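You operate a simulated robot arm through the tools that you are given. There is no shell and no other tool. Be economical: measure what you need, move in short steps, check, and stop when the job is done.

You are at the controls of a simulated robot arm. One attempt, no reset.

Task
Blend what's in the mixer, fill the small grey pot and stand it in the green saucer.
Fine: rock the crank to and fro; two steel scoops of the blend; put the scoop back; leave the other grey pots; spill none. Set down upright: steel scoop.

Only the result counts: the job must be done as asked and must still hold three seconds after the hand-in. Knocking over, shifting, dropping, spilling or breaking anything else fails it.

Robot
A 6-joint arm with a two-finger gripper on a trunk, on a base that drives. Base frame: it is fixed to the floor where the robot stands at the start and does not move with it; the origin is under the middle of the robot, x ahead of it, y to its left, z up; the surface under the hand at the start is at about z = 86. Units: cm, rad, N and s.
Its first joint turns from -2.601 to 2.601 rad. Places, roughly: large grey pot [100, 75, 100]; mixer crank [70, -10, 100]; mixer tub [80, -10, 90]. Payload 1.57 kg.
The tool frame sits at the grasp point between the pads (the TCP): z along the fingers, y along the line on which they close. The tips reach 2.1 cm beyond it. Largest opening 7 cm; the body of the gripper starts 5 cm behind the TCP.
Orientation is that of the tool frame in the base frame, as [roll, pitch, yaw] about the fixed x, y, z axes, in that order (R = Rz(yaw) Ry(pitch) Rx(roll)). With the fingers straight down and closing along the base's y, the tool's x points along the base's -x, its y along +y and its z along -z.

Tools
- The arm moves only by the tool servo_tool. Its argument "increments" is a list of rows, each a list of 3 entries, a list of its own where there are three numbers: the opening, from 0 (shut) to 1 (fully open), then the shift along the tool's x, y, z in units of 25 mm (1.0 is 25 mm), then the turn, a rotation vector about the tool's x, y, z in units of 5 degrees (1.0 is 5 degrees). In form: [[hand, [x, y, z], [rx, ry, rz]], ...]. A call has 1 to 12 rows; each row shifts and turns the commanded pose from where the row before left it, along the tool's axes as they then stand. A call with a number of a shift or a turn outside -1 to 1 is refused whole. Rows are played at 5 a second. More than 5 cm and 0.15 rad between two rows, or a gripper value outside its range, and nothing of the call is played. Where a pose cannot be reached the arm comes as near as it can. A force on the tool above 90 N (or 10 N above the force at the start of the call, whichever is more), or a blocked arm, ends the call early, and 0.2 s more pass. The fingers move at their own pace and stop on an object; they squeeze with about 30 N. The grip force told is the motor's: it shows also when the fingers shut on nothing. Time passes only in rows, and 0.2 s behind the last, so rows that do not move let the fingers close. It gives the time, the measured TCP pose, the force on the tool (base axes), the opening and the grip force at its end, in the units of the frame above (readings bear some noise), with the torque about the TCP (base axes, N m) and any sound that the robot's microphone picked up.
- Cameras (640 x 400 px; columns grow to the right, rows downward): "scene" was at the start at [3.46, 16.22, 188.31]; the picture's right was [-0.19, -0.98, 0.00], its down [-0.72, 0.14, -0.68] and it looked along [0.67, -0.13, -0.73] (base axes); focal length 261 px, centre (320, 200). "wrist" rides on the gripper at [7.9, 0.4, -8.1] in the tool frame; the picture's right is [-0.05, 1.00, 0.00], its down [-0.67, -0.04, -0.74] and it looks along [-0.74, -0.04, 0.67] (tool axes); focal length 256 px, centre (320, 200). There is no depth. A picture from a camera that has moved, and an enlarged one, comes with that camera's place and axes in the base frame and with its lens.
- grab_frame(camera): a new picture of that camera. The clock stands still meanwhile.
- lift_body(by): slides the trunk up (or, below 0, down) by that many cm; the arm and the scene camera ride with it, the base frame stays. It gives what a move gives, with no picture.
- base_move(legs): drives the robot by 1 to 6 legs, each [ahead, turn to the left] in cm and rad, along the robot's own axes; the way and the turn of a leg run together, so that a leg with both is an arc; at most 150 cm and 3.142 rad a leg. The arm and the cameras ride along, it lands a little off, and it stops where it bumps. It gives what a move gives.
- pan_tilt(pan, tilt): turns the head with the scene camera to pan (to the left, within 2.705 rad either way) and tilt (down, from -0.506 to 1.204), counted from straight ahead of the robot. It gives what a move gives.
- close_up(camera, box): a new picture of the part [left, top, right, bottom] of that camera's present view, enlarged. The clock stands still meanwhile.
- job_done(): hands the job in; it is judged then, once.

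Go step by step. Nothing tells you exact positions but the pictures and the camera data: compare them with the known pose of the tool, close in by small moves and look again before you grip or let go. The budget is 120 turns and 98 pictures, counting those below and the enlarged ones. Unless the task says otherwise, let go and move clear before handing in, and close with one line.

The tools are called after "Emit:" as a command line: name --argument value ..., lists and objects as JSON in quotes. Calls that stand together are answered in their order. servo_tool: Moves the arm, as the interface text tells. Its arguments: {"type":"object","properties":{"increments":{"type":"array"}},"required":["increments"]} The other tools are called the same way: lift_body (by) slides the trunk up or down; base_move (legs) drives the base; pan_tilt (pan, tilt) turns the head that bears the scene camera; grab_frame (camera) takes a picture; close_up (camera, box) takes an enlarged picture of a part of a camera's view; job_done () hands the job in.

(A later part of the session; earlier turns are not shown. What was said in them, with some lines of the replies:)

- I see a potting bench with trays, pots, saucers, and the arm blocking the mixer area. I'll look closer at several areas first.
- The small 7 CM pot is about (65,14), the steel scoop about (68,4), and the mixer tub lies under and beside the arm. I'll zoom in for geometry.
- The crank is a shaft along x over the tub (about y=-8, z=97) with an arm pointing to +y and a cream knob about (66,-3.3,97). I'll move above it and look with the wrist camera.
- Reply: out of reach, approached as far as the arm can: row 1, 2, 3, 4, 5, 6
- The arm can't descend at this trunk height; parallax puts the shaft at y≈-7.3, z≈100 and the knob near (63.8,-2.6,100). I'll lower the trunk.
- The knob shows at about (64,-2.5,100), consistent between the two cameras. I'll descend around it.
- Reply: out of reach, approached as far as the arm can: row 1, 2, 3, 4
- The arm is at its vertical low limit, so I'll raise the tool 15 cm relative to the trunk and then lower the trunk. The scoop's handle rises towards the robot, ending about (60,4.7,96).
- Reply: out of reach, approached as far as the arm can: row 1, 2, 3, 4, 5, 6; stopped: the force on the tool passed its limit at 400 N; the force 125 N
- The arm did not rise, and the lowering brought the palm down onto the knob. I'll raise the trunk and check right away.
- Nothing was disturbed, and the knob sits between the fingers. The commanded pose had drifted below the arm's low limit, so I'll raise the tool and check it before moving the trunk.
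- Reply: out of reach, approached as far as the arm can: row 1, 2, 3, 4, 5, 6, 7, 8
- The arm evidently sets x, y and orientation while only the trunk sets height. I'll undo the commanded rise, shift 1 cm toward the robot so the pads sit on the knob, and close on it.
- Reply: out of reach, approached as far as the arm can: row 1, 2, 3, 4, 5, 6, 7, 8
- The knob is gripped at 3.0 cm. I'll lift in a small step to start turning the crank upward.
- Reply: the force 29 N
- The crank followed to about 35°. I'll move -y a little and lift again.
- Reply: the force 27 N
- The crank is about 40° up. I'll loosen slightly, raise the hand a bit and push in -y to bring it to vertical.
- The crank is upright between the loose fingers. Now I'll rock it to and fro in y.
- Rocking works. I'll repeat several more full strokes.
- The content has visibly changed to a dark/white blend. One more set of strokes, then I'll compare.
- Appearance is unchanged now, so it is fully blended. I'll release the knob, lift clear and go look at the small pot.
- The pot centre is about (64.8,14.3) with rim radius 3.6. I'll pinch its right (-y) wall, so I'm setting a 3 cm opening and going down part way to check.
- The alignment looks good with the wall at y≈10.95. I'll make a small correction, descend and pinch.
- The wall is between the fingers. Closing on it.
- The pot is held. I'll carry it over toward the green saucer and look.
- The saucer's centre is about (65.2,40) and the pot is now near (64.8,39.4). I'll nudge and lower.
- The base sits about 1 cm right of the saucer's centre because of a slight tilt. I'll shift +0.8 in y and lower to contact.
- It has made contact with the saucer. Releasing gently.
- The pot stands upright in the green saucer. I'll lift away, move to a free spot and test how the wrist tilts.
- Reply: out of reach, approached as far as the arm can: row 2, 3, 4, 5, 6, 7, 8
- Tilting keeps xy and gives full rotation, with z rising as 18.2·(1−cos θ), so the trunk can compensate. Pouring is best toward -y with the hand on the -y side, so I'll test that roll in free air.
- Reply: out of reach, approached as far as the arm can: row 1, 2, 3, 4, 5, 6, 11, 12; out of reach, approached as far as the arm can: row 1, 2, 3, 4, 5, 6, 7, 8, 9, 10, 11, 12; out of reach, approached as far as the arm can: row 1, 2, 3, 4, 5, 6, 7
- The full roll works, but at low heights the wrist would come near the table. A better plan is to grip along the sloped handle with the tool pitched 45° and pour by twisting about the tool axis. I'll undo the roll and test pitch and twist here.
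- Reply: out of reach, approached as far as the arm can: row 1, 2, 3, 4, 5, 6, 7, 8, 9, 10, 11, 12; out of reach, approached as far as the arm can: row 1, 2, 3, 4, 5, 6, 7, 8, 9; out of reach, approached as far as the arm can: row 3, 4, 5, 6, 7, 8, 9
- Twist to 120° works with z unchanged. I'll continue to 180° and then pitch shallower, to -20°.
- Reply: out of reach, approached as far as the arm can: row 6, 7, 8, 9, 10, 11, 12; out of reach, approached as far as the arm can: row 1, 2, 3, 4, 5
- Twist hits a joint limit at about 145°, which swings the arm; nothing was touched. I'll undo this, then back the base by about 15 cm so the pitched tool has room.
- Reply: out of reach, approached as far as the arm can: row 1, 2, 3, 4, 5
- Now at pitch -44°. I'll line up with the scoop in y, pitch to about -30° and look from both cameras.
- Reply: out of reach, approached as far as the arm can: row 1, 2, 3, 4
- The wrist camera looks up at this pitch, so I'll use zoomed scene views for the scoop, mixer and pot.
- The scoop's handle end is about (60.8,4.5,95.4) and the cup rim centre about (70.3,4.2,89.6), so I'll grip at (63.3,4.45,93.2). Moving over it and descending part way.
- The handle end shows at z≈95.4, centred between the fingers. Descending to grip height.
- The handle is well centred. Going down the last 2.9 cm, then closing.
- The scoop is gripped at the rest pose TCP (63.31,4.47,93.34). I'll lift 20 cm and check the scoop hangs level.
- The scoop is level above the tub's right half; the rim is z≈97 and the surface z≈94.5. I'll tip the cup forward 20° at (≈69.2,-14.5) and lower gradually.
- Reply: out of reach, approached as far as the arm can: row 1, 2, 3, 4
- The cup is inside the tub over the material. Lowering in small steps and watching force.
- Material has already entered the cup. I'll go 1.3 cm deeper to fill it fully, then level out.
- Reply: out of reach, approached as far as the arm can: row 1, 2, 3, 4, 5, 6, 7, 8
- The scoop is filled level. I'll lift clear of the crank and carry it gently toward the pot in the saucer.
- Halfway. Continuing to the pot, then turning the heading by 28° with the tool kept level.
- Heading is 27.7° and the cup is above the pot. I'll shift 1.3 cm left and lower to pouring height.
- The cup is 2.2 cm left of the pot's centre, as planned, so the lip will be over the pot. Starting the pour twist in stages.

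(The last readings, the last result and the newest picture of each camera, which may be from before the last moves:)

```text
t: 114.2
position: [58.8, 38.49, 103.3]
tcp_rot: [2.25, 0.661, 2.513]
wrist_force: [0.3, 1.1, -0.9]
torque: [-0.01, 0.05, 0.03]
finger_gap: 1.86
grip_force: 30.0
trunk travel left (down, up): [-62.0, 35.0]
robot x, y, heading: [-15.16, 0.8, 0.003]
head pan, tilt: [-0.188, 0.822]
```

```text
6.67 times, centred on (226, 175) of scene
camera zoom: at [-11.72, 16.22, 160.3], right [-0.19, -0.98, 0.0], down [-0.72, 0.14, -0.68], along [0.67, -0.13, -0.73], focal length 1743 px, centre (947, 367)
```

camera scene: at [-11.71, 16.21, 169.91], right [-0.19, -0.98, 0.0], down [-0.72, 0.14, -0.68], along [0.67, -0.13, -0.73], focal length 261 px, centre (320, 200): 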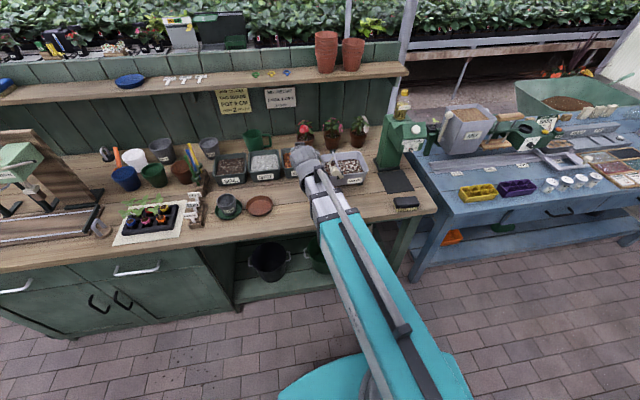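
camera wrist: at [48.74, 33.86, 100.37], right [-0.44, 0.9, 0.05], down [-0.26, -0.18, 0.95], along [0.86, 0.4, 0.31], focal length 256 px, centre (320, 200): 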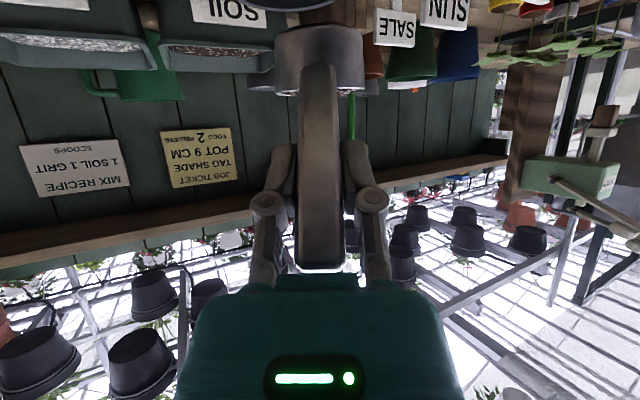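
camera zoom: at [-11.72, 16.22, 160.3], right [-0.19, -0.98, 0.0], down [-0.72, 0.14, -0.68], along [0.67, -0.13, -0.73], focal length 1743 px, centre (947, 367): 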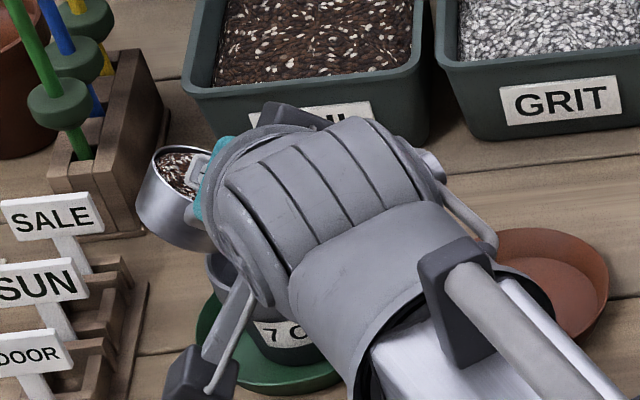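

At 45° the content is still in the cup and tipping toward the pot. Continuing, with the small rightward shifts.

Emit:
servo_tool --increments '[[0, [0, 0, 0], [0, 0, 0.75]], [0, [0, 0, 0], [0, 0, 0.75]], [0, [0, 0, 0], [0, 0, 0.75]], [0, [0, 0, 0], [0, 0, 0.75]], [0, [-0.07, -0.04, 0], [0, 0, 0.5]], [0, [-0.07, -0.04, 0], [0, 0, 0.5]], [0, [-0.07, -0.03, 0], [0, 0, 0.5]], [0, [-0.07, -0.03, 0], [0, 0, 0.5]], [0, [-0.05, -0.02, 0], [0, 0, 0.5]], [0, [0, 0, 0], [0, 0, 0.5]]]'

Emit:
close_up --camera "scene" --box '[178, 145, 274, 205]'

```text
t: 116.4
position: [59.27, 37.6, 103.37]
tcp_rot: [2.104, 0.226, 2.182]
wrist_force: [0.4, -0.3, 0.0]
torque: [-0.05, 0.07, 0.03]
finger_gap: 1.81
grip_force: 30.1
trunk travel left (down, up): [-62.0, 35.0]
robot x, y, heading: [-15.43, 0.65, 0.001]
head pan, tilt: [-0.188, 0.822]
```

```text
6.67 times, centred on (226, 175) of scene
camera zoom: at [-11.72, 16.21, 160.31], right [-0.19, -0.98, 0.0], down [-0.72, 0.14, -0.68], along [0.67, -0.13, -0.73], focal length 1743 px, centre (947, 367)
```

zoom: 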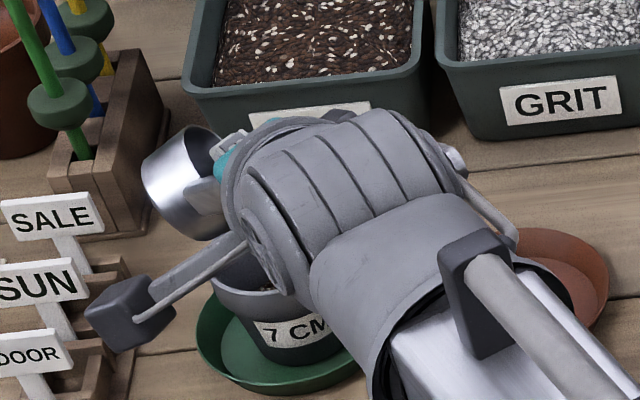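

Material is going into the pot. Continuing to about 130°.

Emit:
servo_tool --increments '[[0, [0, 0, 0], [0, 0, 0.8]], [0, [0, 0, 0], [0, 0, 0.8]], [0, [-0.1, 0, 0], [0, 0, 0.8]], [0, [-0.1, 0.01, 0], [0, 0, 0.8]], [0, [-0.1, 0.02, 0], [0, 0, 0.8]], [0, [0, 0, 0], [0, 0, 0.8]], [0, [0, 0, 0], [0, 0, 0.8]], [0, [0, 0, 0], [0, 0, 0.8]], [0, [0, 0, 0], [0, 0, 0.8]], [0, [0, 0, 0], [0, 0, 0.8]], [0, [0, 0, 0], [0, 0, 0]], [0, [0, 0, 0], [0, 0, 0]]]'

Emit:
close_up --camera "scene" --box '[178, 145, 274, 205]'

Emit:
grab_frame --camera "wrist"

```text
t: 119.0
position: [59.67, 36.97, 103.27]
tcp_rot: [2.135, -0.375, 1.824]
wrist_force: [-1.3, -0.3, -1.1]
torque: [-0.05, 0.07, 0.01]
finger_gap: 1.81
grip_force: 29.5
trunk travel left (down, up): [-62.0, 35.0]
robot x, y, heading: [-15.27, 0.54, 0.002]
head pan, tilt: [-0.188, 0.822]
```

```text
6.67 times, centred on (226, 175) of scene
camera zoom: at [-11.72, 16.22, 160.31], right [-0.19, -0.98, 0.0], down [-0.72, 0.14, -0.68], along [0.67, -0.13, -0.73], focal length 1743 px, centre (947, 367)
```

zoom: 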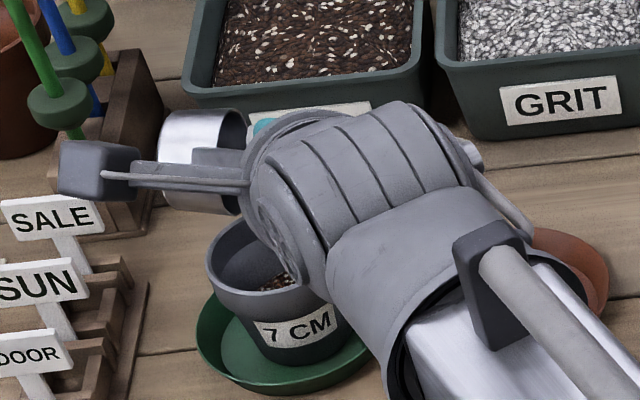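

```text
38 pictures are left
camera wrist: at [51.66, 40.91, 110.5], right [0.61, -0.21, 0.77], down [-0.44, -0.89, 0.1], along [0.66, -0.4, -0.64], focal length 256 px, centre (320, 200)
```

wrist: 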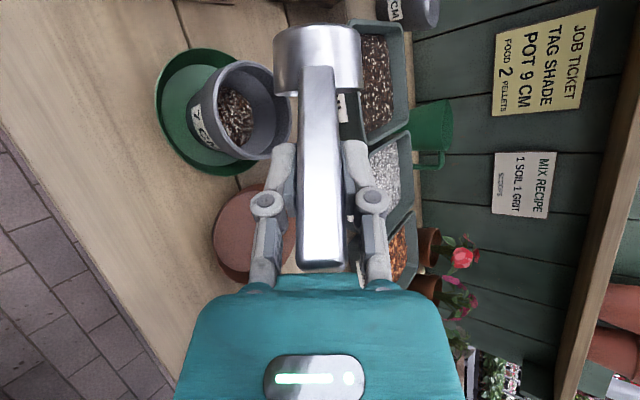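

The pot shows a first layer and no spill. I'll twist further to about 145° to empty the cup.

Emit:
servo_tool --increments '[[0, [0, 0, 0], [0, 0, 0.8]], [0, [-0.05, 0.03, 0], [0, 0, 0.8]], [0, [-0.05, 0.03, 0], [0, 0, 0.8]], [0, [-0.05, 0.04, 0], [0, 0, 0.8]], [0, [0, 0, 0], [0, 0, 0.8]], [0, [0, 0, 0], [0, 0, 0.8]], [0, [0, 0, 0], [0, 0, 0]], [0, [0, 0, 0], [0, 0, 0]], [0, [0, 0, 0], [0, 0, 0]]]'

Emit:
grab_frame --camera "wrist"

```text
t: 121.0
position: [59.78, 36.62, 103.31]
tcp_rot: [2.286, -0.714, 1.534]
wrist_force: [0.5, -1.2, -0.6]
torque: [-0.06, 0.07, -0.01]
finger_gap: 1.87
grip_force: 30.1
trunk travel left (down, up): [-62.0, 35.0]
robot x, y, heading: [-14.96, 0.81, 0.003]
head pan, tilt: [-0.188, 0.822]
```

```text
37 pictures are left
camera wrist: at [53.94, 39.22, 112.7], right [0.64, -0.56, 0.53], down [-0.62, -0.78, -0.09], along [0.47, -0.27, -0.84], focal length 256 px, centre (320, 200)
```

wrist: 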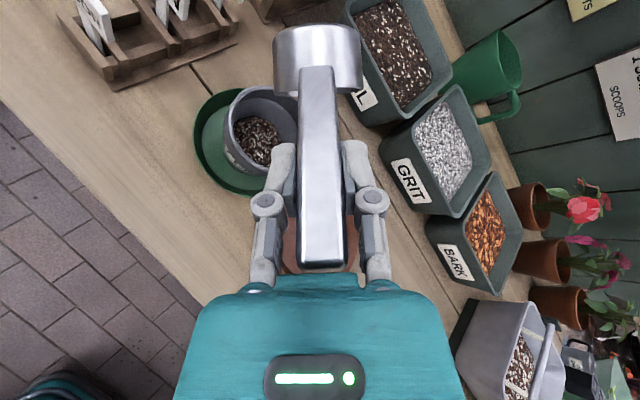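

No spill, and the pot has received the scoop. I'll lift, untwist and check the cup.

Emit:
lift_body --by 9

Emit:
servo_tool --increments '[[0, [0, 0, 0], [0, 0, -1]], [0, [0, 0, 0], [0, 0, -1]], [0, [0, 0, 0], [0, 0, -1]], [0, [0, 0, 0], [0, 0, -1]], [0, [0, 0, 0], [0, 0, -1]], [0, [0, 0, 0], [0, 0, -1]], [0, [0, 0, 0], [0, 0, -1]], [0, [0, 0, 0], [0, 0, -1]], [0, [0, 0, 0], [0, 0, -1]], [0, [0, 0, 0], [0, 0, -1]], [0, [0, 0, 0], [0, 0, -1]], [0, [0, 0, 0], [0, 0, -1]]]'

Emit:
servo_tool --increments '[[0, [0, 0, 0], [0, 0, -1]], [0, [0, 0, 0], [0, 0, -1]], [0, [0, 0, 0], [0, 0, -1]], [0, [0, 0, 0], [0, 0, -1]], [0, [0, 0, 0], [0, 0, -1]], [0, [0, 0, 0], [0, 0, -1]], [0, [0, 0, 0], [0, 0, -1]], [0, [0, 0, 0], [0, 0, -1]], [0, [0, 0, 0], [0, 0, -1]], [0, [0, 0, 0], [0, 0, -1]], [0, [0, 0, 0], [0, 0, -1]], [0, [0, 0, 0], [0, 0, -1]]]'

Emit:
servo_tool --increments '[[0, [0, 0, 0], [0, 0, -0.95]], [0, [0, 0, 0], [0, 0, -0.95]], [0, [0, 0, 0], [0, 0, -0.95]], [0, [0, 0, 0], [0, 0, -0.95]]]'

Emit:
close_up --camera "scene" --box '[170, 150, 298, 230]'

```text
t: 122.3
position: [59.69, 36.7, 112.25]
tcp_rot: [2.286, -0.713, 1.534]
wrist_force: [0.1, 0.9, -0.7]
torque: [-0.06, 0.06, -0.03]
finger_gap: 1.85
grip_force: 30.0
trunk travel left (down, up): [-71.0, 26.0]
robot x, y, heading: [-15.16, 0.98, -0.001]
head pan, tilt: [-0.188, 0.822]
```

```text
t: 124.9
position: [59.75, 36.49, 112.2]
tcp_rot: [2.098, 0.167, 2.149]
wrist_force: [0.7, 0.8, -1.3]
torque: [-0.04, 0.05, 0.0]
finger_gap: 1.81
grip_force: 29.6
trunk travel left (down, up): [-71.0, 26.0]
robot x, y, heading: [-14.69, 0.62, 0.002]
head pan, tilt: [-0.188, 0.822]
```

```text
t: 127.5
position: [59.8, 36.67, 112.19]
tcp_rot: [2.628, 0.964, 3.019]
wrist_force: [-0.1, 0.1, -1.2]
torque: [-0.02, 0.05, 0.0]
finger_gap: 1.81
grip_force: 30.2
trunk travel left (down, up): [-71.0, 26.0]
robot x, y, heading: [-15.08, 0.54, 0.004]
head pan, tilt: [-0.188, 0.822]
```

```text
t: 128.5
position: [59.85, 36.69, 112.34]
tcp_rot: [-3.14, 1.054, -2.656]
wrist_force: [0.2, 0.2, -0.1]
torque: [-0.01, 0.03, -0.01]
finger_gap: 1.85
grip_force: 29.8
trunk travel left (down, up): [-71.0, 26.0]
robot x, y, heading: [-14.77, 0.79, 0.002]
head pan, tilt: [-0.188, 0.822]
```

```text
5.00 times, centred on (234, 190) of scene
camera zoom: at [-11.72, 16.22, 169.31], right [-0.19, -0.98, 0.0], down [-0.72, 0.14, -0.68], along [0.67, -0.13, -0.73], focal length 1307 px, centre (750, 250)
```

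zoom: 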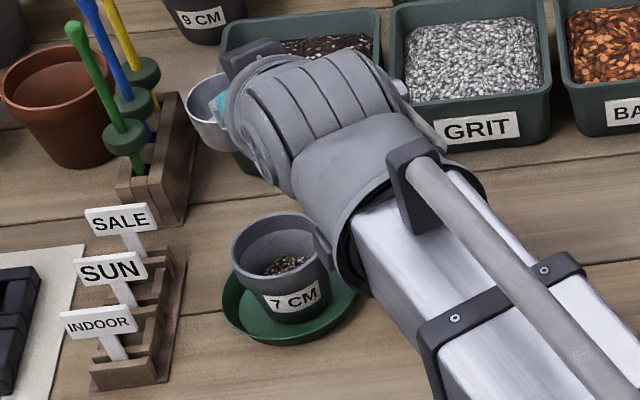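

The cup is empty and the pot almost half full. Returning to the mixer for the second scoop.

Emit:
servo_tool --increments '[[0, [0, 0, 0], [0.61, 0, 0.35]], [0, [0, 0, 0], [0.61, 0, 0.35]], [0, [0, 0, 0], [0.61, 0, 0.35]], [0, [0, 0, 0], [0.61, 0, 0.35]], [0, [0, 0, 0], [0.61, 0, 0.35]], [0, [0, 0, 0], [0.61, 0, 0.35]], [0, [0, 0, 0], [0.61, 0, 0.35]], [0, [0, 0, 0], [0.61, 0, 0.35]]]'

Emit:
servo_tool --increments '[[0, [-0.0775, -0.85, 0.134], [0, 0, 0]], [0, [-0.0775, -0.85, 0.134], [0, 0, 0]], [0, [-0.0775, -0.85, 0.134], [0, 0, 0]], [0, [-0.0775, -0.85, 0.134], [0, 0, 0]], [0, [-0.0775, -0.85, 0.134], [0, 0, 0]], [0, [-0.0775, -0.85, 0.134], [0, 0, 0]], [0, [-0.0775, -0.85, 0.134], [0, 0, 0]], [0, [-0.0775, -0.85, 0.134], [0, 0, 0]], [0, [-0.0775, -0.85, 0.134], [0, 0, 0]], [0, [-0.0775, -0.85, 0.134], [0, 0, 0]], [0, [-0.0775, -0.85, 0.134], [0, 0, 0]], [0, [-0.0775, -0.85, 0.134], [0, 0, 0]]]'

Emit:
servo_tool --increments '[[0, [-0.0775, -0.85, 0.134], [0, 0, 0]], [0, [-0.0775, -0.85, 0.134], [0, 0, 0]], [0, [-0.0775, -0.85, 0.134], [0, 0, 0]], [0, [-0.0775, -0.85, 0.134], [0, 0, 0]], [0, [-0.0775, -0.85, 0.134], [0, 0, 0]], [0, [-0.0775, -0.85, 0.134], [0, 0, 0]], [0, [-0.0775, -0.85, 0.134], [0, 0, 0]], [0, [-0.0775, -0.85, 0.134], [0, 0, 0]], [0, [-0.0775, -0.85, 0.134], [0, 0, 0]], [0, [-0.0775, -0.85, 0.134], [0, 0, 0]], [0, [-0.0775, -0.85, 0.134], [0, 0, 0]], [0, [-0.0775, -0.85, 0.134], [0, 0, 0]]]'

Emit:
close_up --camera "scene" --box '[290, 120, 418, 200]'

```text
t: 130.3
position: [59.79, 36.52, 112.22]
tcp_rot: [3.139, 1.052, 3.13]
wrist_force: [-0.5, 0.4, -0.3]
torque: [0.0, 0.06, 0.02]
finger_gap: 1.82
grip_force: 30.2
trunk travel left (down, up): [-71.0, 26.0]
robot x, y, heading: [-14.74, 0.74, -0.004]
head pan, tilt: [-0.188, 0.822]
```

```text
t: 132.9
position: [64.39, 10.99, 112.35]
tcp_rot: [3.141, 1.05, 3.132]
wrist_force: [0.0, 0.7, -1.0]
torque: [0.02, 0.09, 0.0]
finger_gap: 1.81
grip_force: 30.3
trunk travel left (down, up): [-71.0, 26.0]
robot x, y, heading: [-14.73, 0.5, -0.001]
head pan, tilt: [-0.188, 0.822]
```

```text
t: 135.5
position: [68.42, -14.25, 112.32]
tcp_rot: [3.139, 1.053, 3.131]
wrist_force: [-0.9, 1.0, -1.2]
torque: [0.0, 0.05, 0.0]
finger_gap: 1.81
grip_force: 29.8
trunk travel left (down, up): [-71.0, 26.0]
robot x, y, heading: [-15.45, 0.57, 0.001]
head pan, tilt: [-0.188, 0.822]
```

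```text
5.00 times, centred on (354, 160) of scene
camera zoom: at [-11.71, 16.2, 169.31], right [-0.19, -0.98, 0.0], down [-0.72, 0.14, -0.68], along [0.67, -0.13, -0.73], focal length 1307 px, centre (150, 400)
```

zoom: 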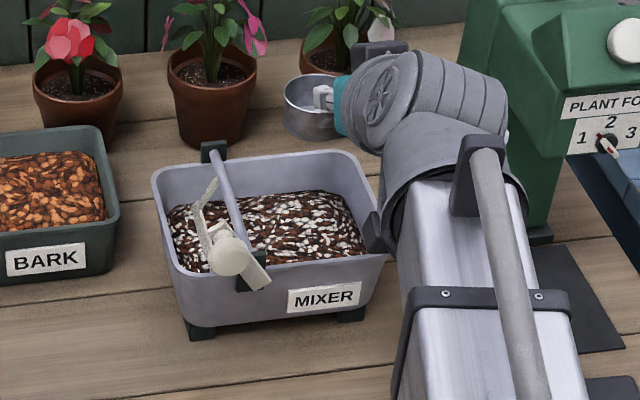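

The surface has levelled a bit lower. Repeating the dip with about 0.7 cm more depth.

Emit:
servo_tool --increments '[[0, [-0.04, -0.03, 0.07], [0, 1, 0]], [0, [-0.04, -0.03, 0.07], [0, 1, 0]], [0, [-0.04, -0.03, 0.07], [0, 1, 0]], [0, [-0.05, -0.03, 0.06], [0, 1, 0]]]'

Emit:
lift_body --by -6

Emit:
lift_body --by -2

Emit:
close_up --camera "scene" --box '[310, 125, 390, 175]'

```text
t: 136.5
position: [69.48, -14.7, 107.37]
tcp_rot: [3.14, 0.703, 3.13]
wrist_force: [-0.4, -0.3, -1.1]
torque: [-0.02, 0.03, -0.02]
finger_gap: 1.82
grip_force: 29.7
out of reach, approached as far as the arm can: row 1, 2, 3, 4
trunk travel left (down, up): [-71.0, 26.0]
robot x, y, heading: [-14.97, 0.63, 0.007]
head pan, tilt: [-0.188, 0.822]
```

```text
t: 137.5
position: [69.34, -14.58, 101.31]
tcp_rot: [-3.141, 0.707, 3.133]
wrist_force: [0.0, 0.0, -0.6]
torque: [-0.01, 0.06, 0.0]
finger_gap: 1.83
grip_force: 30.4
trunk travel left (down, up): [-65.0, 32.0]
robot x, y, heading: [-15.17, 0.94, 0.007]
head pan, tilt: [-0.188, 0.822]
```

```text
t: 138.2
position: [69.46, -14.71, 99.4]
tcp_rot: [3.141, 0.705, 3.132]
wrist_force: [-0.7, 0.6, -0.1]
torque: [-0.02, 0.04, 0.0]
finger_gap: 1.82
grip_force: 30.1
trunk travel left (down, up): [-63.0, 34.0]
robot x, y, heading: [-15.2, 1.03, -0.003]
head pan, tilt: [-0.188, 0.822]
```

```text
8.00 times, centred on (350, 150) of scene
camera zoom: at [-11.72, 16.2, 161.3], right [-0.19, -0.98, 0.0], down [-0.72, 0.14, -0.68], along [0.67, -0.13, -0.73], focal length 2092 px, centre (80, 600)
```

zoom: 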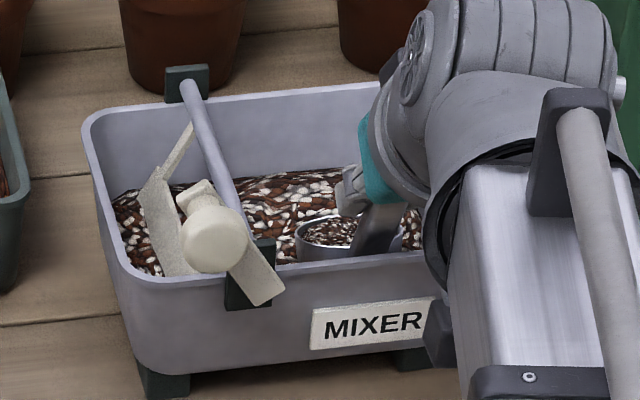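

Filling again. I'll go slightly deeper, level out, and check the fill.

Emit:
lift_body --by -1.1

Emit:
servo_tool --increments '[[0, [0, 0, 0], [0, -0.5, 0]], [0, [0, 0, 0], [0, -0.5, 0]], [0, [0, 0, 0], [0, -0.5, 0]], [0, [0, 0, 0], [0, -0.5, 0]], [0, [0, 0, 0], [0, -0.5, 0]], [0, [0, 0, 0], [0, -0.5, 0]], [0, [0, 0, 0], [0, -0.5, 0]], [0, [0, 0, 0], [0, -0.5, 0]]]'

Emit:
close_up --camera "scene" --box '[310, 115, 390, 165]'

```text
t: 138.8
position: [69.29, -14.69, 98.47]
tcp_rot: [3.141, 0.71, 3.131]
wrist_force: [-3.5, 0.4, 17.0]
torque: [0.0, -0.69, 0.02]
finger_gap: 1.82
grip_force: 29.8
trunk travel left (down, up): [-61.9, 35.1]
robot x, y, heading: [-15.14, 0.88, 0.001]
head pan, tilt: [-0.188, 0.822]
```

```text
t: 140.6
position: [69.38, -14.54, 103.31]
tcp_rot: [3.141, 1.052, 3.131]
wrist_force: [-0.8, 0.3, -0.9]
torque: [-0.01, 0.11, 0.02]
finger_gap: 1.83
grip_force: 30.1
out of reach, approached as far as the arm can: row 1, 2, 3, 4, 5, 6, 7, 8
trunk travel left (down, up): [-61.9, 35.1]
robot x, y, heading: [-15.34, 0.74, 0.002]
head pan, tilt: [-0.188, 0.822]
```

```text
8.00 times, centred on (350, 140) of scene
camera zoom: at [-11.71, 16.2, 160.21], right [-0.19, -0.98, 0.0], down [-0.72, 0.14, -0.68], along [0.67, -0.13, -0.73], focal length 2092 px, centre (80, 680)
```

zoom: 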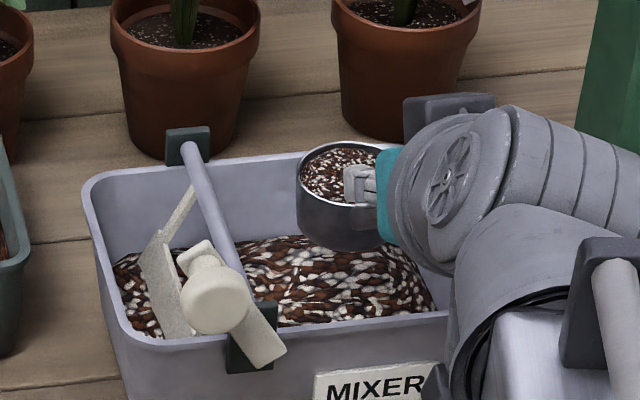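

Second scoop is full. Lifting and carrying as before.

Emit:
lift_body --by 9.4

Emit:
servo_tool --increments '[[0, [0.029, 0.3, -0.05], [0, 0, 0]], [0, [0.058, 0.6, -0.1], [0, 0, 0]], [0, [0.094, 0.97, -0.163], [0, 0, 0]], [0, [0.094, 0.97, -0.163], [0, 0, 0]], [0, [0.094, 0.97, -0.163], [0, 0, 0]], [0, [0.094, 0.97, -0.163], [0, 0, 0]], [0, [0.094, 0.97, -0.163], [0, 0, 0]], [0, [0.094, 0.97, -0.163], [0, 0, 0]], [0, [0.094, 0.97, -0.163], [0, 0, 0]], [0, [0.094, 0.97, -0.163], [0, 0, 0]], [0, [0.058, 0.6, -0.1], [0, 0, 0]], [0, [0.029, 0.3, -0.05], [0, 0, 0]]]'

Emit:
servo_tool --increments '[[0, [0.06, 0.6, -0.104], [0, 0, 0]], [0, [0.1, 1, -0.173], [0, 0, 0]], [0, [0.1, 1, -0.173], [0, 0, 0]], [0, [0.1, 1, -0.173], [0, 0, 0]], [0, [0.1, 1, -0.173], [0, 0, 0]], [0, [0.1, 1, -0.173], [0, 0, 0]], [0, [0.1, 1, -0.173], [0, 0, 0]], [0, [0.1, 1, -0.173], [0, 0, 0]], [0, [0.1, 1, -0.173], [0, 0, 0]], [0, [0.1, 1, -0.173], [0, 0, 0]], [0, [0.1, 1, -0.173], [0, 0, 0]], [0, [0.06, 0.6, -0.104], [0, 0, 0]]]'

Emit:
servo_tool --increments '[[0, [0, 0, 0], [-0.61, 0, -0.35]], [0, [0, 0, 0], [-0.61, 0, -0.35]], [0, [0, 0, 0], [-0.61, 0, -0.35]], [0, [0, 0, 0], [-0.61, 0, -0.35]], [0, [0, 0, 0], [-0.61, 0, -0.35]], [0, [0, 0, 0], [-0.61, 0, -0.35]], [0, [0, 0, 0], [-0.61, 0, -0.35]], [0, [0, 0, 0], [-0.61, 0, -0.35]]]'

Emit:
grab_frame --camera "wrist"

Emit:
close_up --camera "scene" --box '[170, 150, 298, 230]'

```text
t: 141.8
position: [69.44, -14.69, 112.48]
tcp_rot: [3.14, 1.051, 3.131]
wrist_force: [0.6, 0.4, -1.4]
torque: [-0.01, 0.08, -0.01]
finger_gap: 1.84
grip_force: 30.4
trunk travel left (down, up): [-71.3, 25.7]
robot x, y, heading: [-15.35, 1.14, -0.002]
head pan, tilt: [-0.188, 0.822]
```

```text
t: 144.4
position: [65.02, 9.33, 112.67]
tcp_rot: [3.14, 1.05, 3.13]
wrist_force: [-0.5, 0.6, -1.8]
torque: [-0.02, 0.07, 0.0]
finger_gap: 1.84
grip_force: 29.6
trunk travel left (down, up): [-71.3, 25.7]
robot x, y, heading: [-15.03, 0.9, -0.001]
head pan, tilt: [-0.188, 0.822]
```

```text
t: 147.0
position: [59.69, 37.34, 112.54]
tcp_rot: [-3.142, 1.053, 3.131]
wrist_force: [-0.4, -0.2, -1.0]
torque: [-0.04, 0.06, -0.02]
finger_gap: 1.84
grip_force: 30.2
trunk travel left (down, up): [-71.3, 25.7]
robot x, y, heading: [-15.17, 1.23, 0.005]
head pan, tilt: [-0.188, 0.822]
```

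```text
t: 148.8
position: [59.69, 37.34, 112.48]
tcp_rot: [-3.141, 1.053, -2.659]
wrist_force: [0.2, 0.0, -1.3]
torque: [-0.02, 0.07, -0.02]
finger_gap: 1.85
grip_force: 29.5
trunk travel left (down, up): [-71.3, 25.7]
robot x, y, heading: [-15.12, 0.63, -0.002]
head pan, tilt: [-0.188, 0.822]
```

```text
32 pictures are left
camera wrist: at [49.68, 32.64, 109.67], right [-0.44, 0.9, 0.04], down [-0.26, -0.18, 0.95], along [0.86, 0.41, 0.31], focal length 256 px, centre (320, 200)
```

wrist: 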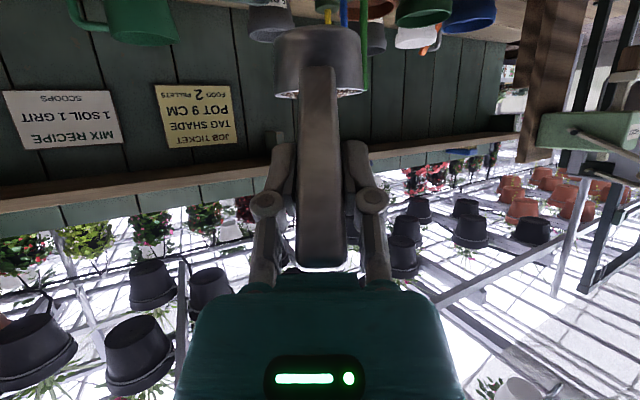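

```text
5.00 times, centred on (234, 190) of scene
camera zoom: at [-11.71, 16.21, 169.61], right [-0.19, -0.98, 0.0], down [-0.72, 0.14, -0.68], along [0.67, -0.13, -0.73], focal length 1307 px, centre (750, 250)
```

zoom: 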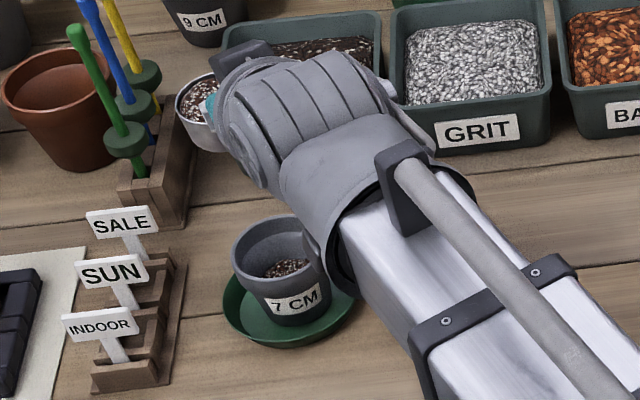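

Same state as before the first pour. Positioning and lowering, then pouring in the same stages.

Emit:
servo_tool --increments '[[0, [0.023, 0.27, -0.04], [0, 0, 0]], [0, [0.023, 0.27, -0.04], [0, 0, 0]]]'

Emit:
lift_body --by -9.2

Emit:
servo_tool --increments '[[0, [0, 0, 0], [0, 0, 0.9]], [0, [0, 0, 0], [0, 0, 0.9]], [0, [0, 0, 0], [0, 0, 0.9]], [0, [0, 0, 0], [0, 0, 0.9]], [0, [0, 0, 0], [0, 0, 0.9]], [0, [0, 0, 0], [0, 0, 0.9]], [0, [0, 0, 0], [0, 0, 0.9]], [0, [0, 0, 0], [0, 0, 0.9]]]'

Emit:
close_up --camera "scene" --box '[178, 145, 274, 205]'

```text
t: 149.4
position: [58.91, 38.3, 112.56]
tcp_rot: [-3.14, 1.051, -2.661]
wrist_force: [-0.4, -0.2, -1.0]
torque: [-0.03, 0.05, -0.02]
finger_gap: 1.85
grip_force: 29.9
trunk travel left (down, up): [-71.3, 25.7]
robot x, y, heading: [-15.55, 0.94, -0.001]
head pan, tilt: [-0.188, 0.822]
```

```text
t: 150.7
position: [58.97, 38.44, 103.38]
tcp_rot: [-3.14, 1.05, -2.659]
wrist_force: [0.2, -0.5, -0.7]
torque: [-0.04, 0.1, 0.0]
finger_gap: 1.81
grip_force: 30.1
trunk travel left (down, up): [-62.1, 34.9]
robot x, y, heading: [-15.25, 0.55, 0.007]
head pan, tilt: [-0.188, 0.822]
```

```text
t: 152.5
position: [58.75, 38.46, 103.23]
tcp_rot: [2.343, 0.779, 2.653]
wrist_force: [0.2, -0.4, -0.9]
torque: [-0.06, 0.05, -0.02]
finger_gap: 1.86
grip_force: 29.7
trunk travel left (down, up): [-62.1, 34.9]
robot x, y, heading: [-14.95, 0.87, 0.001]
head pan, tilt: [-0.188, 0.822]
```

```text
6.67 times, centred on (226, 175) of scene
camera zoom: at [-11.72, 16.22, 160.4], right [-0.19, -0.98, 0.0], down [-0.72, 0.14, -0.68], along [0.67, -0.13, -0.73], focal length 1743 px, centre (947, 367)
```

zoom: 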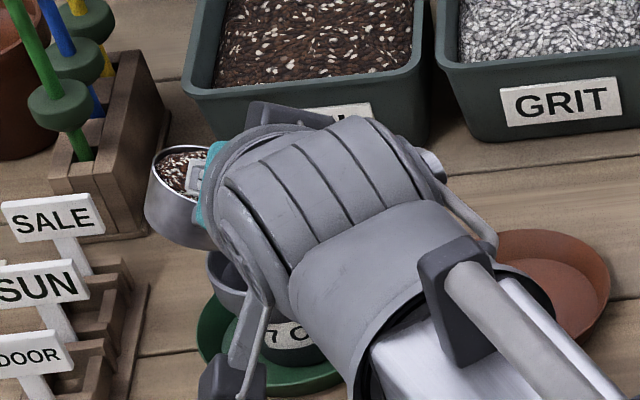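

Same as before. Continuing the pour.

Emit:
servo_tool --increments '[[0, [0, 0, 0], [0, 0, 0.9]], [0, [0, 0, 0], [0, 0, 0.9]], [0, [0, 0, 0], [0, 0, 0.75]], [0, [0, 0, 0], [0, 0, 0.75]], [0, [0, 0, 0], [0, 0, 0.75]], [0, [0, 0, 0], [0, 0, 0.75]], [0, [-0.07, -0.04, 0], [0, 0, 0.5]], [0, [-0.07, -0.04, 0], [0, 0, 0.5]], [0, [-0.07, -0.03, 0], [0, 0, 0.5]], [0, [-0.07, -0.03, 0], [0, 0, 0.5]], [0, [-0.05, -0.02, 0], [0, 0, 0.5]], [0, [0, 0, 0], [0, 0, 0.5]]]'

Emit:
servo_tool --increments '[[0, [0, 0, 0], [0, 0, 0.8]], [0, [0, 0, 0], [0, 0, 0.8]], [0, [-0.1, 0, 0], [0, 0, 0.8]], [0, [-0.1, 0.01, 0], [0, 0, 0.8]], [0, [-0.1, 0.02, 0], [0, 0, 0.8]], [0, [0, 0, 0], [0, 0, 0.8]], [0, [0, 0, 0], [0, 0, 0.8]], [0, [0, 0, 0], [0, 0, 0.8]], [0, [0, 0, 0], [0, 0, 0.8]], [0, [0, 0, 0], [0, 0, 0.8]], [0, [0, 0, 0], [0, 0, 0]], [0, [0, 0, 0], [0, 0, 0]]]'

Emit:
servo_tool --increments '[[0, [0, 0, 0], [0, 0, 0.8]], [0, [-0.05, 0.03, 0], [0, 0, 0.8]], [0, [-0.05, 0.03, 0], [0, 0, 0.8]], [0, [-0.05, 0.04, 0], [0, 0, 0.8]], [0, [0, 0, 0], [0, 0, 0.8]], [0, [0, 0, 0], [0, 0, 0.8]], [0, [0, 0, 0], [0, 0, 0]], [0, [0, 0, 0], [0, 0, 0]], [0, [0, 0, 0], [0, 0, 0]]]'

Emit:
grab_frame --camera "wrist"

```text
t: 155.1
position: [59.3, 37.52, 103.36]
tcp_rot: [2.106, 0.225, 2.182]
wrist_force: [0.7, 0.0, -0.9]
torque: [-0.03, 0.02, 0.01]
finger_gap: 1.81
grip_force: 29.7
trunk travel left (down, up): [-62.1, 34.9]
robot x, y, heading: [-15.06, 0.8, 0.001]
head pan, tilt: [-0.188, 0.822]
```

```text
t: 157.7
position: [59.71, 36.95, 103.46]
tcp_rot: [2.134, -0.376, 1.823]
wrist_force: [-0.5, 0.0, -1.1]
torque: [-0.08, 0.09, 0.0]
finger_gap: 1.82
grip_force: 30.1
trunk travel left (down, up): [-62.1, 34.9]
robot x, y, heading: [-15.59, 0.64, 0.003]
head pan, tilt: [-0.188, 0.822]
```

```text
t: 159.7
position: [59.97, 36.53, 103.39]
tcp_rot: [2.289, -0.713, 1.533]
wrist_force: [0.4, -0.8, -1.8]
torque: [-0.03, 0.04, 0.01]
finger_gap: 1.82
grip_force: 29.8
trunk travel left (down, up): [-62.1, 34.9]
robot x, y, heading: [-15.03, 0.61, 0.003]
head pan, tilt: [-0.188, 0.822]
```

```text
29 pictures are left
camera wrist: at [54.05, 39.18, 112.8], right [0.64, -0.56, 0.53], down [-0.62, -0.78, -0.09], along [0.47, -0.27, -0.84], focal length 256 px, centre (320, 200)
```

wrist: 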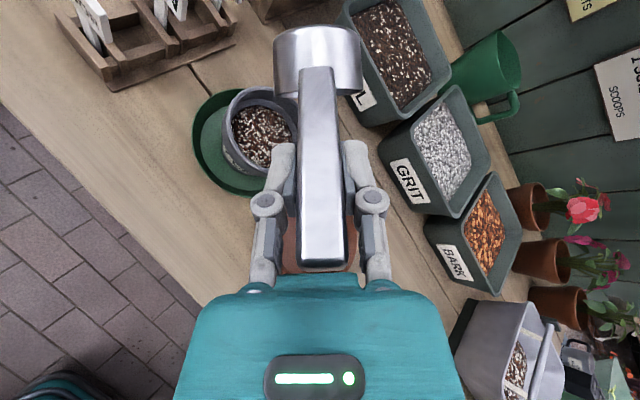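

The pot is now well filled and there is no spill. I'll lift, untwist and check the cup and saucer.

Emit:
lift_body --by 9

Emit:
servo_tool --increments '[[0, [0, 0, 0], [0, 0, -1]], [0, [0, 0, 0], [0, 0, -1]], [0, [0, 0, 0], [0, 0, -1]], [0, [0, 0, 0], [0, 0, -1]], [0, [0, 0, 0], [0, 0, -1]], [0, [0, 0, 0], [0, 0, -1]], [0, [0, 0, 0], [0, 0, -1]], [0, [0, 0, 0], [0, 0, -1]], [0, [0, 0, 0], [0, 0, -1]], [0, [0, 0, 0], [0, 0, -1]], [0, [0, 0, 0], [0, 0, -1]], [0, [0, 0, 0], [0, 0, -1]]]'

Emit:
servo_tool --increments '[[0, [0, 0, 0], [0, 0, -1]], [0, [0, 0, 0], [0, 0, -1]], [0, [0, 0, 0], [0, 0, -1]], [0, [0, 0, 0], [0, 0, -1]], [0, [0, 0, 0], [0, 0, -1]], [0, [0, 0, 0], [0, 0, -1]], [0, [0, 0, 0], [0, 0, -1]], [0, [0, 0, 0], [0, 0, -1]], [0, [0, 0, 0], [0, 0, -1]], [0, [0, 0, 0], [0, 0, -1]], [0, [0, 0, 0], [0, 0, -1]], [0, [0, 0, 0], [0, 0, -1]]]'

Emit:
servo_tool --increments '[[0, [0, 0, 0], [0, 0, -0.95]], [0, [0, 0, 0], [0, 0, -0.95]], [0, [0, 0, 0], [0, 0, -0.95]], [0, [0, 0, 0], [0, 0, -0.95]]]'

Emit:
close_up --camera "scene" --box '[170, 150, 298, 230]'

```text
t: 160.9
position: [59.96, 36.58, 112.36]
tcp_rot: [2.288, -0.713, 1.531]
wrist_force: [-0.6, 0.2, -1.0]
torque: [-0.01, 0.02, -0.01]
finger_gap: 1.85
grip_force: 29.9
trunk travel left (down, up): [-71.1, 25.9]
robot x, y, heading: [-14.99, 0.58, -0.0]
head pan, tilt: [-0.188, 0.822]
```

```text
t: 163.6
position: [60.03, 36.6, 112.48]
tcp_rot: [2.099, 0.166, 2.149]
wrist_force: [-1.0, -0.3, -1.4]
torque: [-0.03, 0.05, -0.01]
finger_gap: 1.82
grip_force: 29.5
trunk travel left (down, up): [-71.1, 25.9]
robot x, y, heading: [-14.99, 0.52, 0.004]
head pan, tilt: [-0.188, 0.822]
```

```text
t: 166.2
position: [59.86, 36.62, 112.35]
tcp_rot: [2.627, 0.962, 3.02]
wrist_force: [-0.2, 0.5, 0.0]
torque: [-0.04, 0.03, 0.01]
finger_gap: 1.8
grip_force: 30.2
trunk travel left (down, up): [-71.1, 25.9]
robot x, y, heading: [-15.38, 0.81, 0.003]
head pan, tilt: [-0.188, 0.822]
```

```text
t: 167.2
position: [59.81, 36.63, 112.51]
tcp_rot: [-3.136, 1.053, -2.657]
wrist_force: [0.3, 0.5, -1.0]
torque: [0.01, 0.05, 0.02]
finger_gap: 1.84
grip_force: 29.9
trunk travel left (down, up): [-71.1, 25.9]
robot x, y, heading: [-14.98, 0.84, 0.001]
head pan, tilt: [-0.188, 0.822]
```

```text
5.00 times, centred on (234, 190) of scene
camera zoom: at [-11.72, 16.22, 169.41], right [-0.19, -0.98, 0.0], down [-0.72, 0.14, -0.68], along [0.67, -0.13, -0.73], focal length 1307 px, centre (750, 250)
```

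zoom: 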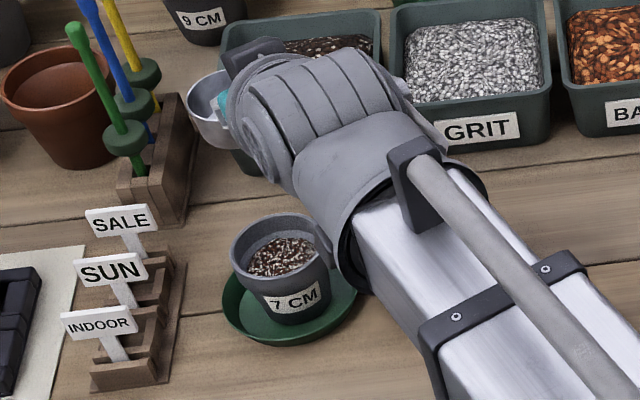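

The cup is empty and the saucer clean. Carrying the scoop back to its place.

Emit:
servo_tool --increments '[[0, [0, 0, 0], [0.61, 0, 0.35]], [0, [0, 0, 0], [0.61, 0, 0.35]], [0, [0, 0, 0], [0.61, 0, 0.35]], [0, [0, 0, 0], [0.61, 0, 0.35]], [0, [0, 0, 0], [0.61, 0, 0.35]], [0, [0, 0, 0], [0.61, 0, 0.35]], [0, [0, 0, 0], [0.61, 0, 0.35]], [0, [0, 0, 0], [0.61, 0, 0.35]]]'

Emit:
servo_tool --increments '[[0, [-0.05, -0.919, 0.0866], [0, 0, 0]], [0, [-0.05, -0.919, 0.0866], [0, 0, 0]], [0, [-0.05, -0.919, 0.0866], [0, 0, 0]], [0, [-0.05, -0.919, 0.0866], [0, 0, 0]], [0, [-0.05, -0.919, 0.0866], [0, 0, 0]], [0, [-0.05, -0.919, 0.0866], [0, 0, 0]], [0, [-0.05, -0.919, 0.0866], [0, 0, 0]]]'

Emit:
servo_tool --increments '[[0, [-0.05, -0.919, 0.0866], [0, 0, 0]], [0, [-0.05, -0.919, 0.0866], [0, 0, 0]], [0, [-0.05, -0.919, 0.0866], [0, 0, 0]], [0, [-0.05, -0.919, 0.0866], [0, 0, 0]], [0, [-0.05, -0.919, 0.0866], [0, 0, 0]], [0, [-0.05, -0.919, 0.0866], [0, 0, 0]], [0, [-0.05, -0.919, 0.0866], [0, 0, 0]]]'

Emit:
lift_body --by -10

Emit:
close_up --camera "scene" --box '[272, 140, 368, 200]'

Emit:
grab_frame --camera "wrist"

```text
t: 168.9
position: [59.97, 36.58, 112.43]
tcp_rot: [3.139, 1.052, 3.131]
wrist_force: [-0.1, 0.3, -1.1]
torque: [0.04, 0.07, -0.01]
finger_gap: 1.84
grip_force: 30.5
trunk travel left (down, up): [-71.1, 25.9]
robot x, y, heading: [-15.06, 1.04, 0.003]
head pan, tilt: [-0.188, 0.822]
```

```text
t: 170.6
position: [61.65, 20.34, 112.32]
tcp_rot: [3.141, 1.051, 3.13]
wrist_force: [0.2, 0.2, -0.8]
torque: [-0.02, 0.04, -0.05]
finger_gap: 1.81
grip_force: 29.8
trunk travel left (down, up): [-71.1, 25.9]
robot x, y, heading: [-14.98, 0.8, 0.003]
head pan, tilt: [-0.188, 0.822]
```

```text
t: 172.2
position: [63.15, 4.32, 112.38]
tcp_rot: [-3.141, 1.051, 3.133]
wrist_force: [0.2, 0.1, -1.2]
torque: [-0.01, 0.04, -0.01]
finger_gap: 1.81
grip_force: 30.3
trunk travel left (down, up): [-71.1, 25.9]
robot x, y, heading: [-15.54, 0.59, 0.007]
head pan, tilt: [-0.188, 0.822]
```

```text
t: 173.5
position: [63.08, 4.4, 102.34]
tcp_rot: [-3.141, 1.051, 3.132]
wrist_force: [0.7, 0.1, -0.5]
torque: [0.01, 0.04, -0.05]
finger_gap: 1.81
grip_force: 30.4
trunk travel left (down, up): [-61.1, 35.9]
robot x, y, heading: [-15.29, 0.61, 0.004]
head pan, tilt: [-0.188, 0.822]
```

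```text
6.67 times, centred on (320, 170) of scene
camera zoom: at [-11.73, 16.2, 159.41], right [-0.19, -0.98, 0.0], down [-0.72, 0.14, -0.68], along [0.67, -0.13, -0.73], focal length 1743 px, centre (320, 400)
```

zoom: 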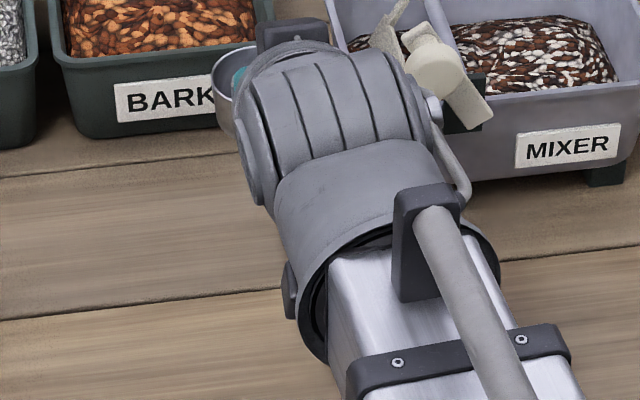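

```text
26 pictures are left
camera wrist: at [52.0, 5.0, 99.47], right [0.04, 1.0, 0.05], down [-0.32, -0.03, 0.95], along [0.95, -0.05, 0.31], focal length 256 px, centre (320, 200)
```

wrist: 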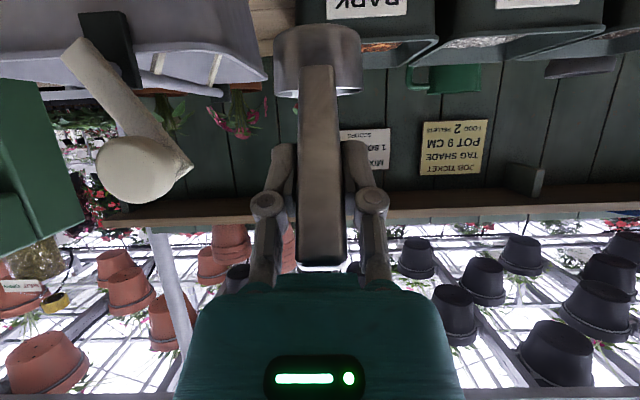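

Aligned with the rest spot. Lowering to the table in small steps.

Emit:
servo_tool --increments '[[0, [-0.04, 0.02, 0.07], [0, 0, 0]]]'

Emit:
lift_body --by -8.4

Emit:
lift_body --by -0.5

Emit:
grab_frame --camera "wrist"

```text
t: 173.9
position: [63.34, 4.3, 102.31]
tcp_rot: [3.141, 1.051, 3.132]
wrist_force: [0.5, -0.7, -0.8]
torque: [0.0, 0.02, -0.03]
finger_gap: 1.79
grip_force: 29.4
trunk travel left (down, up): [-61.1, 35.9]
robot x, y, heading: [-15.18, 0.78, 0.004]
head pan, tilt: [-0.188, 0.822]
```

```text
t: 175.1
position: [63.34, 4.34, 93.95]
tcp_rot: [-3.141, 1.052, 3.13]
wrist_force: [0.0, 0.0, -0.5]
torque: [-0.03, 0.1, -0.02]
finger_gap: 1.83
grip_force: 29.8
trunk travel left (down, up): [-52.7, 44.3]
robot x, y, heading: [-15.11, 0.48, 0.004]
head pan, tilt: [-0.188, 0.822]
```

```text
t: 175.6
position: [63.22, 4.52, 93.41]
tcp_rot: [3.142, 1.051, 3.131]
wrist_force: [-0.2, 0.6, 1.8]
torque: [-0.01, -0.06, -0.01]
finger_gap: 1.8
grip_force: 30.3
trunk travel left (down, up): [-52.2, 44.8]
robot x, y, heading: [-15.07, 0.97, 0.003]
head pan, tilt: [-0.188, 0.822]
```

```text
25 pictures are left
camera wrist: at [52.18, 5.04, 90.58], right [0.04, 1.0, 0.05], down [-0.32, -0.03, 0.95], along [0.95, -0.05, 0.31], focal length 256 px, centre (320, 200)
```

wrist: 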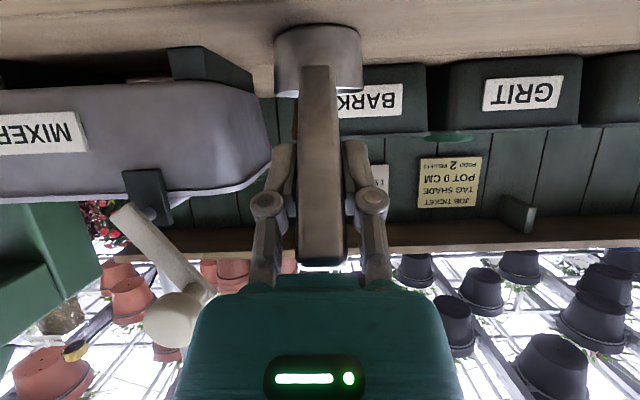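

It is touching the table at the same pose as before. Releasing gently, then rising.

Emit:
servo_tool --increments '[[0.3, [0, 0, 0], [0, 0, 0]], [0.5, [0, 0, 0], [0, 0, 0]], [0.8, [0, 0, 0], [0, 0, 0]], [1, [0, 0, 0], [0, 0, 0]], [1, [0, 0, 0], [0, 0, 0]]]'

Emit:
lift_body --by 22

Emit:
servo_tool --increments '[[1, [0.5, 0, -0.866], [0, 0, 0]], [1, [0.5, 0, -0.866], [0, 0, 0]], [1, [0.5, 0, -0.866], [0, 0, 0]], [1, [0.5, 0, -0.866], [0, 0, 0]]]'

Emit:
close_up --camera "scene" --box '[190, 130, 382, 250]'

Emit:
close_up --camera "scene" --box '[200, 180, 264, 220]'

```text
t: 176.8
position: [63.21, 4.56, 93.49]
tcp_rot: [-3.141, 1.053, 3.131]
wrist_force: [-0.3, 0.5, 0.4]
torque: [0.0, -0.01, 0.0]
finger_gap: 6.97
grip_force: 0.2
trunk travel left (down, up): [-52.2, 44.8]
robot x, y, heading: [-15.39, 0.72, -0.002]
head pan, tilt: [-0.188, 0.822]
```

```text
t: 179.2
position: [63.27, 4.39, 115.37]
tcp_rot: [3.141, 1.052, 3.132]
wrist_force: [-0.6, -0.1, 0.6]
torque: [0.0, 0.01, 0.01]
finger_gap: 6.98
grip_force: 0.0
trunk travel left (down, up): [-74.2, 22.8]
robot x, y, heading: [-15.44, 0.71, 0.004]
head pan, tilt: [-0.188, 0.822]
```

```text
t: 180.2
position: [54.71, 4.64, 115.43]
tcp_rot: [3.141, 1.049, 3.133]
wrist_force: [-0.8, 0.0, 0.1]
torque: [0.01, -0.02, 0.03]
finger_gap: 7.0
grip_force: 0.0
out of reach, approached as far as the arm can: row 4
trunk travel left (down, up): [-74.2, 22.8]
robot x, y, heading: [-15.39, 0.41, 0.001]
head pan, tilt: [-0.188, 0.822]
```

```text
3.33 times, centred on (286, 190) of scene
camera zoom: at [-11.68, 16.21, 172.5], right [-0.19, -0.98, 0.0], down [-0.72, 0.14, -0.68], along [0.67, -0.13, -0.73], focal length 872 px, centre (433, 233)
```

zoom: 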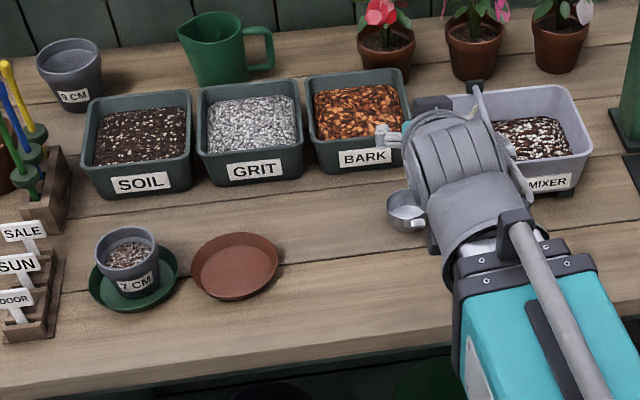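

```text
10.00 times, centred on (232, 200) of scene
camera zoom: at [-11.68, 16.21, 172.5], right [-0.19, -0.98, 0.0], down [-0.72, 0.14, -0.68], along [0.67, -0.13, -0.73], focal length 2614 px, centre (1200, 200)
```

zoom: 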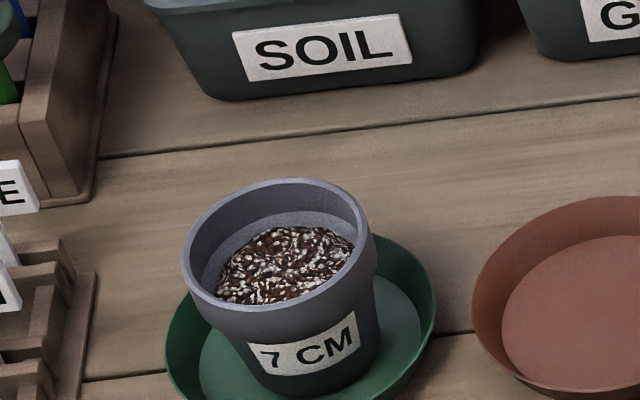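

The pot stands filled in the green saucer with nothing spilled. One last check of the scoop and mixer area.

Emit:
servo_tool --increments '[[1, [0, -0.9, 0], [0, 0, 0]], [1, [0, -0.9, 0], [0, 0, 0]], [1, [0, -0.9, 0], [0, 0, 0]], [1, [0, -0.9, 0], [0, 0, 0]]]'

Emit:
close_up --camera "scene" --box '[270, 150, 398, 230]'

```text
t: 181.2
position: [54.51, -4.31, 115.49]
tcp_rot: [3.141, 1.052, 3.13]
wrist_force: [0.3, 0.3, -0.1]
torque: [0.0, 0.01, -0.05]
finger_gap: 6.98
grip_force: 0.0
trunk travel left (down, up): [-74.2, 22.8]
robot x, y, heading: [-15.07, 1.04, 0.001]
head pan, tilt: [-0.188, 0.822]
```

```text
5.00 times, centred on (334, 190) of scene
camera zoom: at [-11.74, 16.19, 172.51], right [-0.19, -0.98, 0.0], down [-0.72, 0.14, -0.68], along [0.67, -0.13, -0.73], focal length 1307 px, centre (250, 250)
```

zoom: 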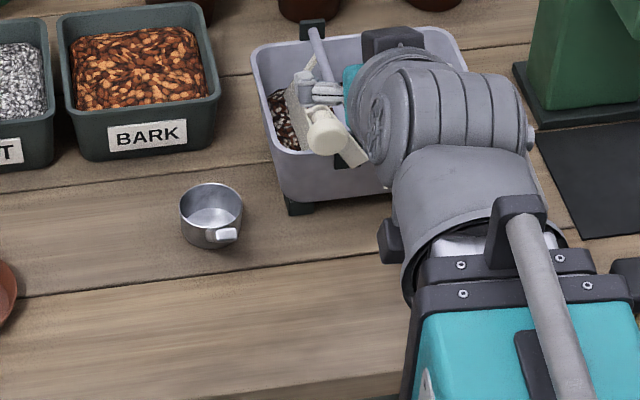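

The scoop stands upright and empty in its place, the bench is clean, and the hand is clear. Handing in.

Emit:
job_done

```text
The job is handed in.
```

I rocked the crank until the mix was blended and put two steel scoops of it in the small grey pot (7 CM), which now stands in the green saucer. The scoop is back in its place, upright. The last pictures show no spill and the other grey pots were not touched. The job is handed in, but I have not seen a verdict.
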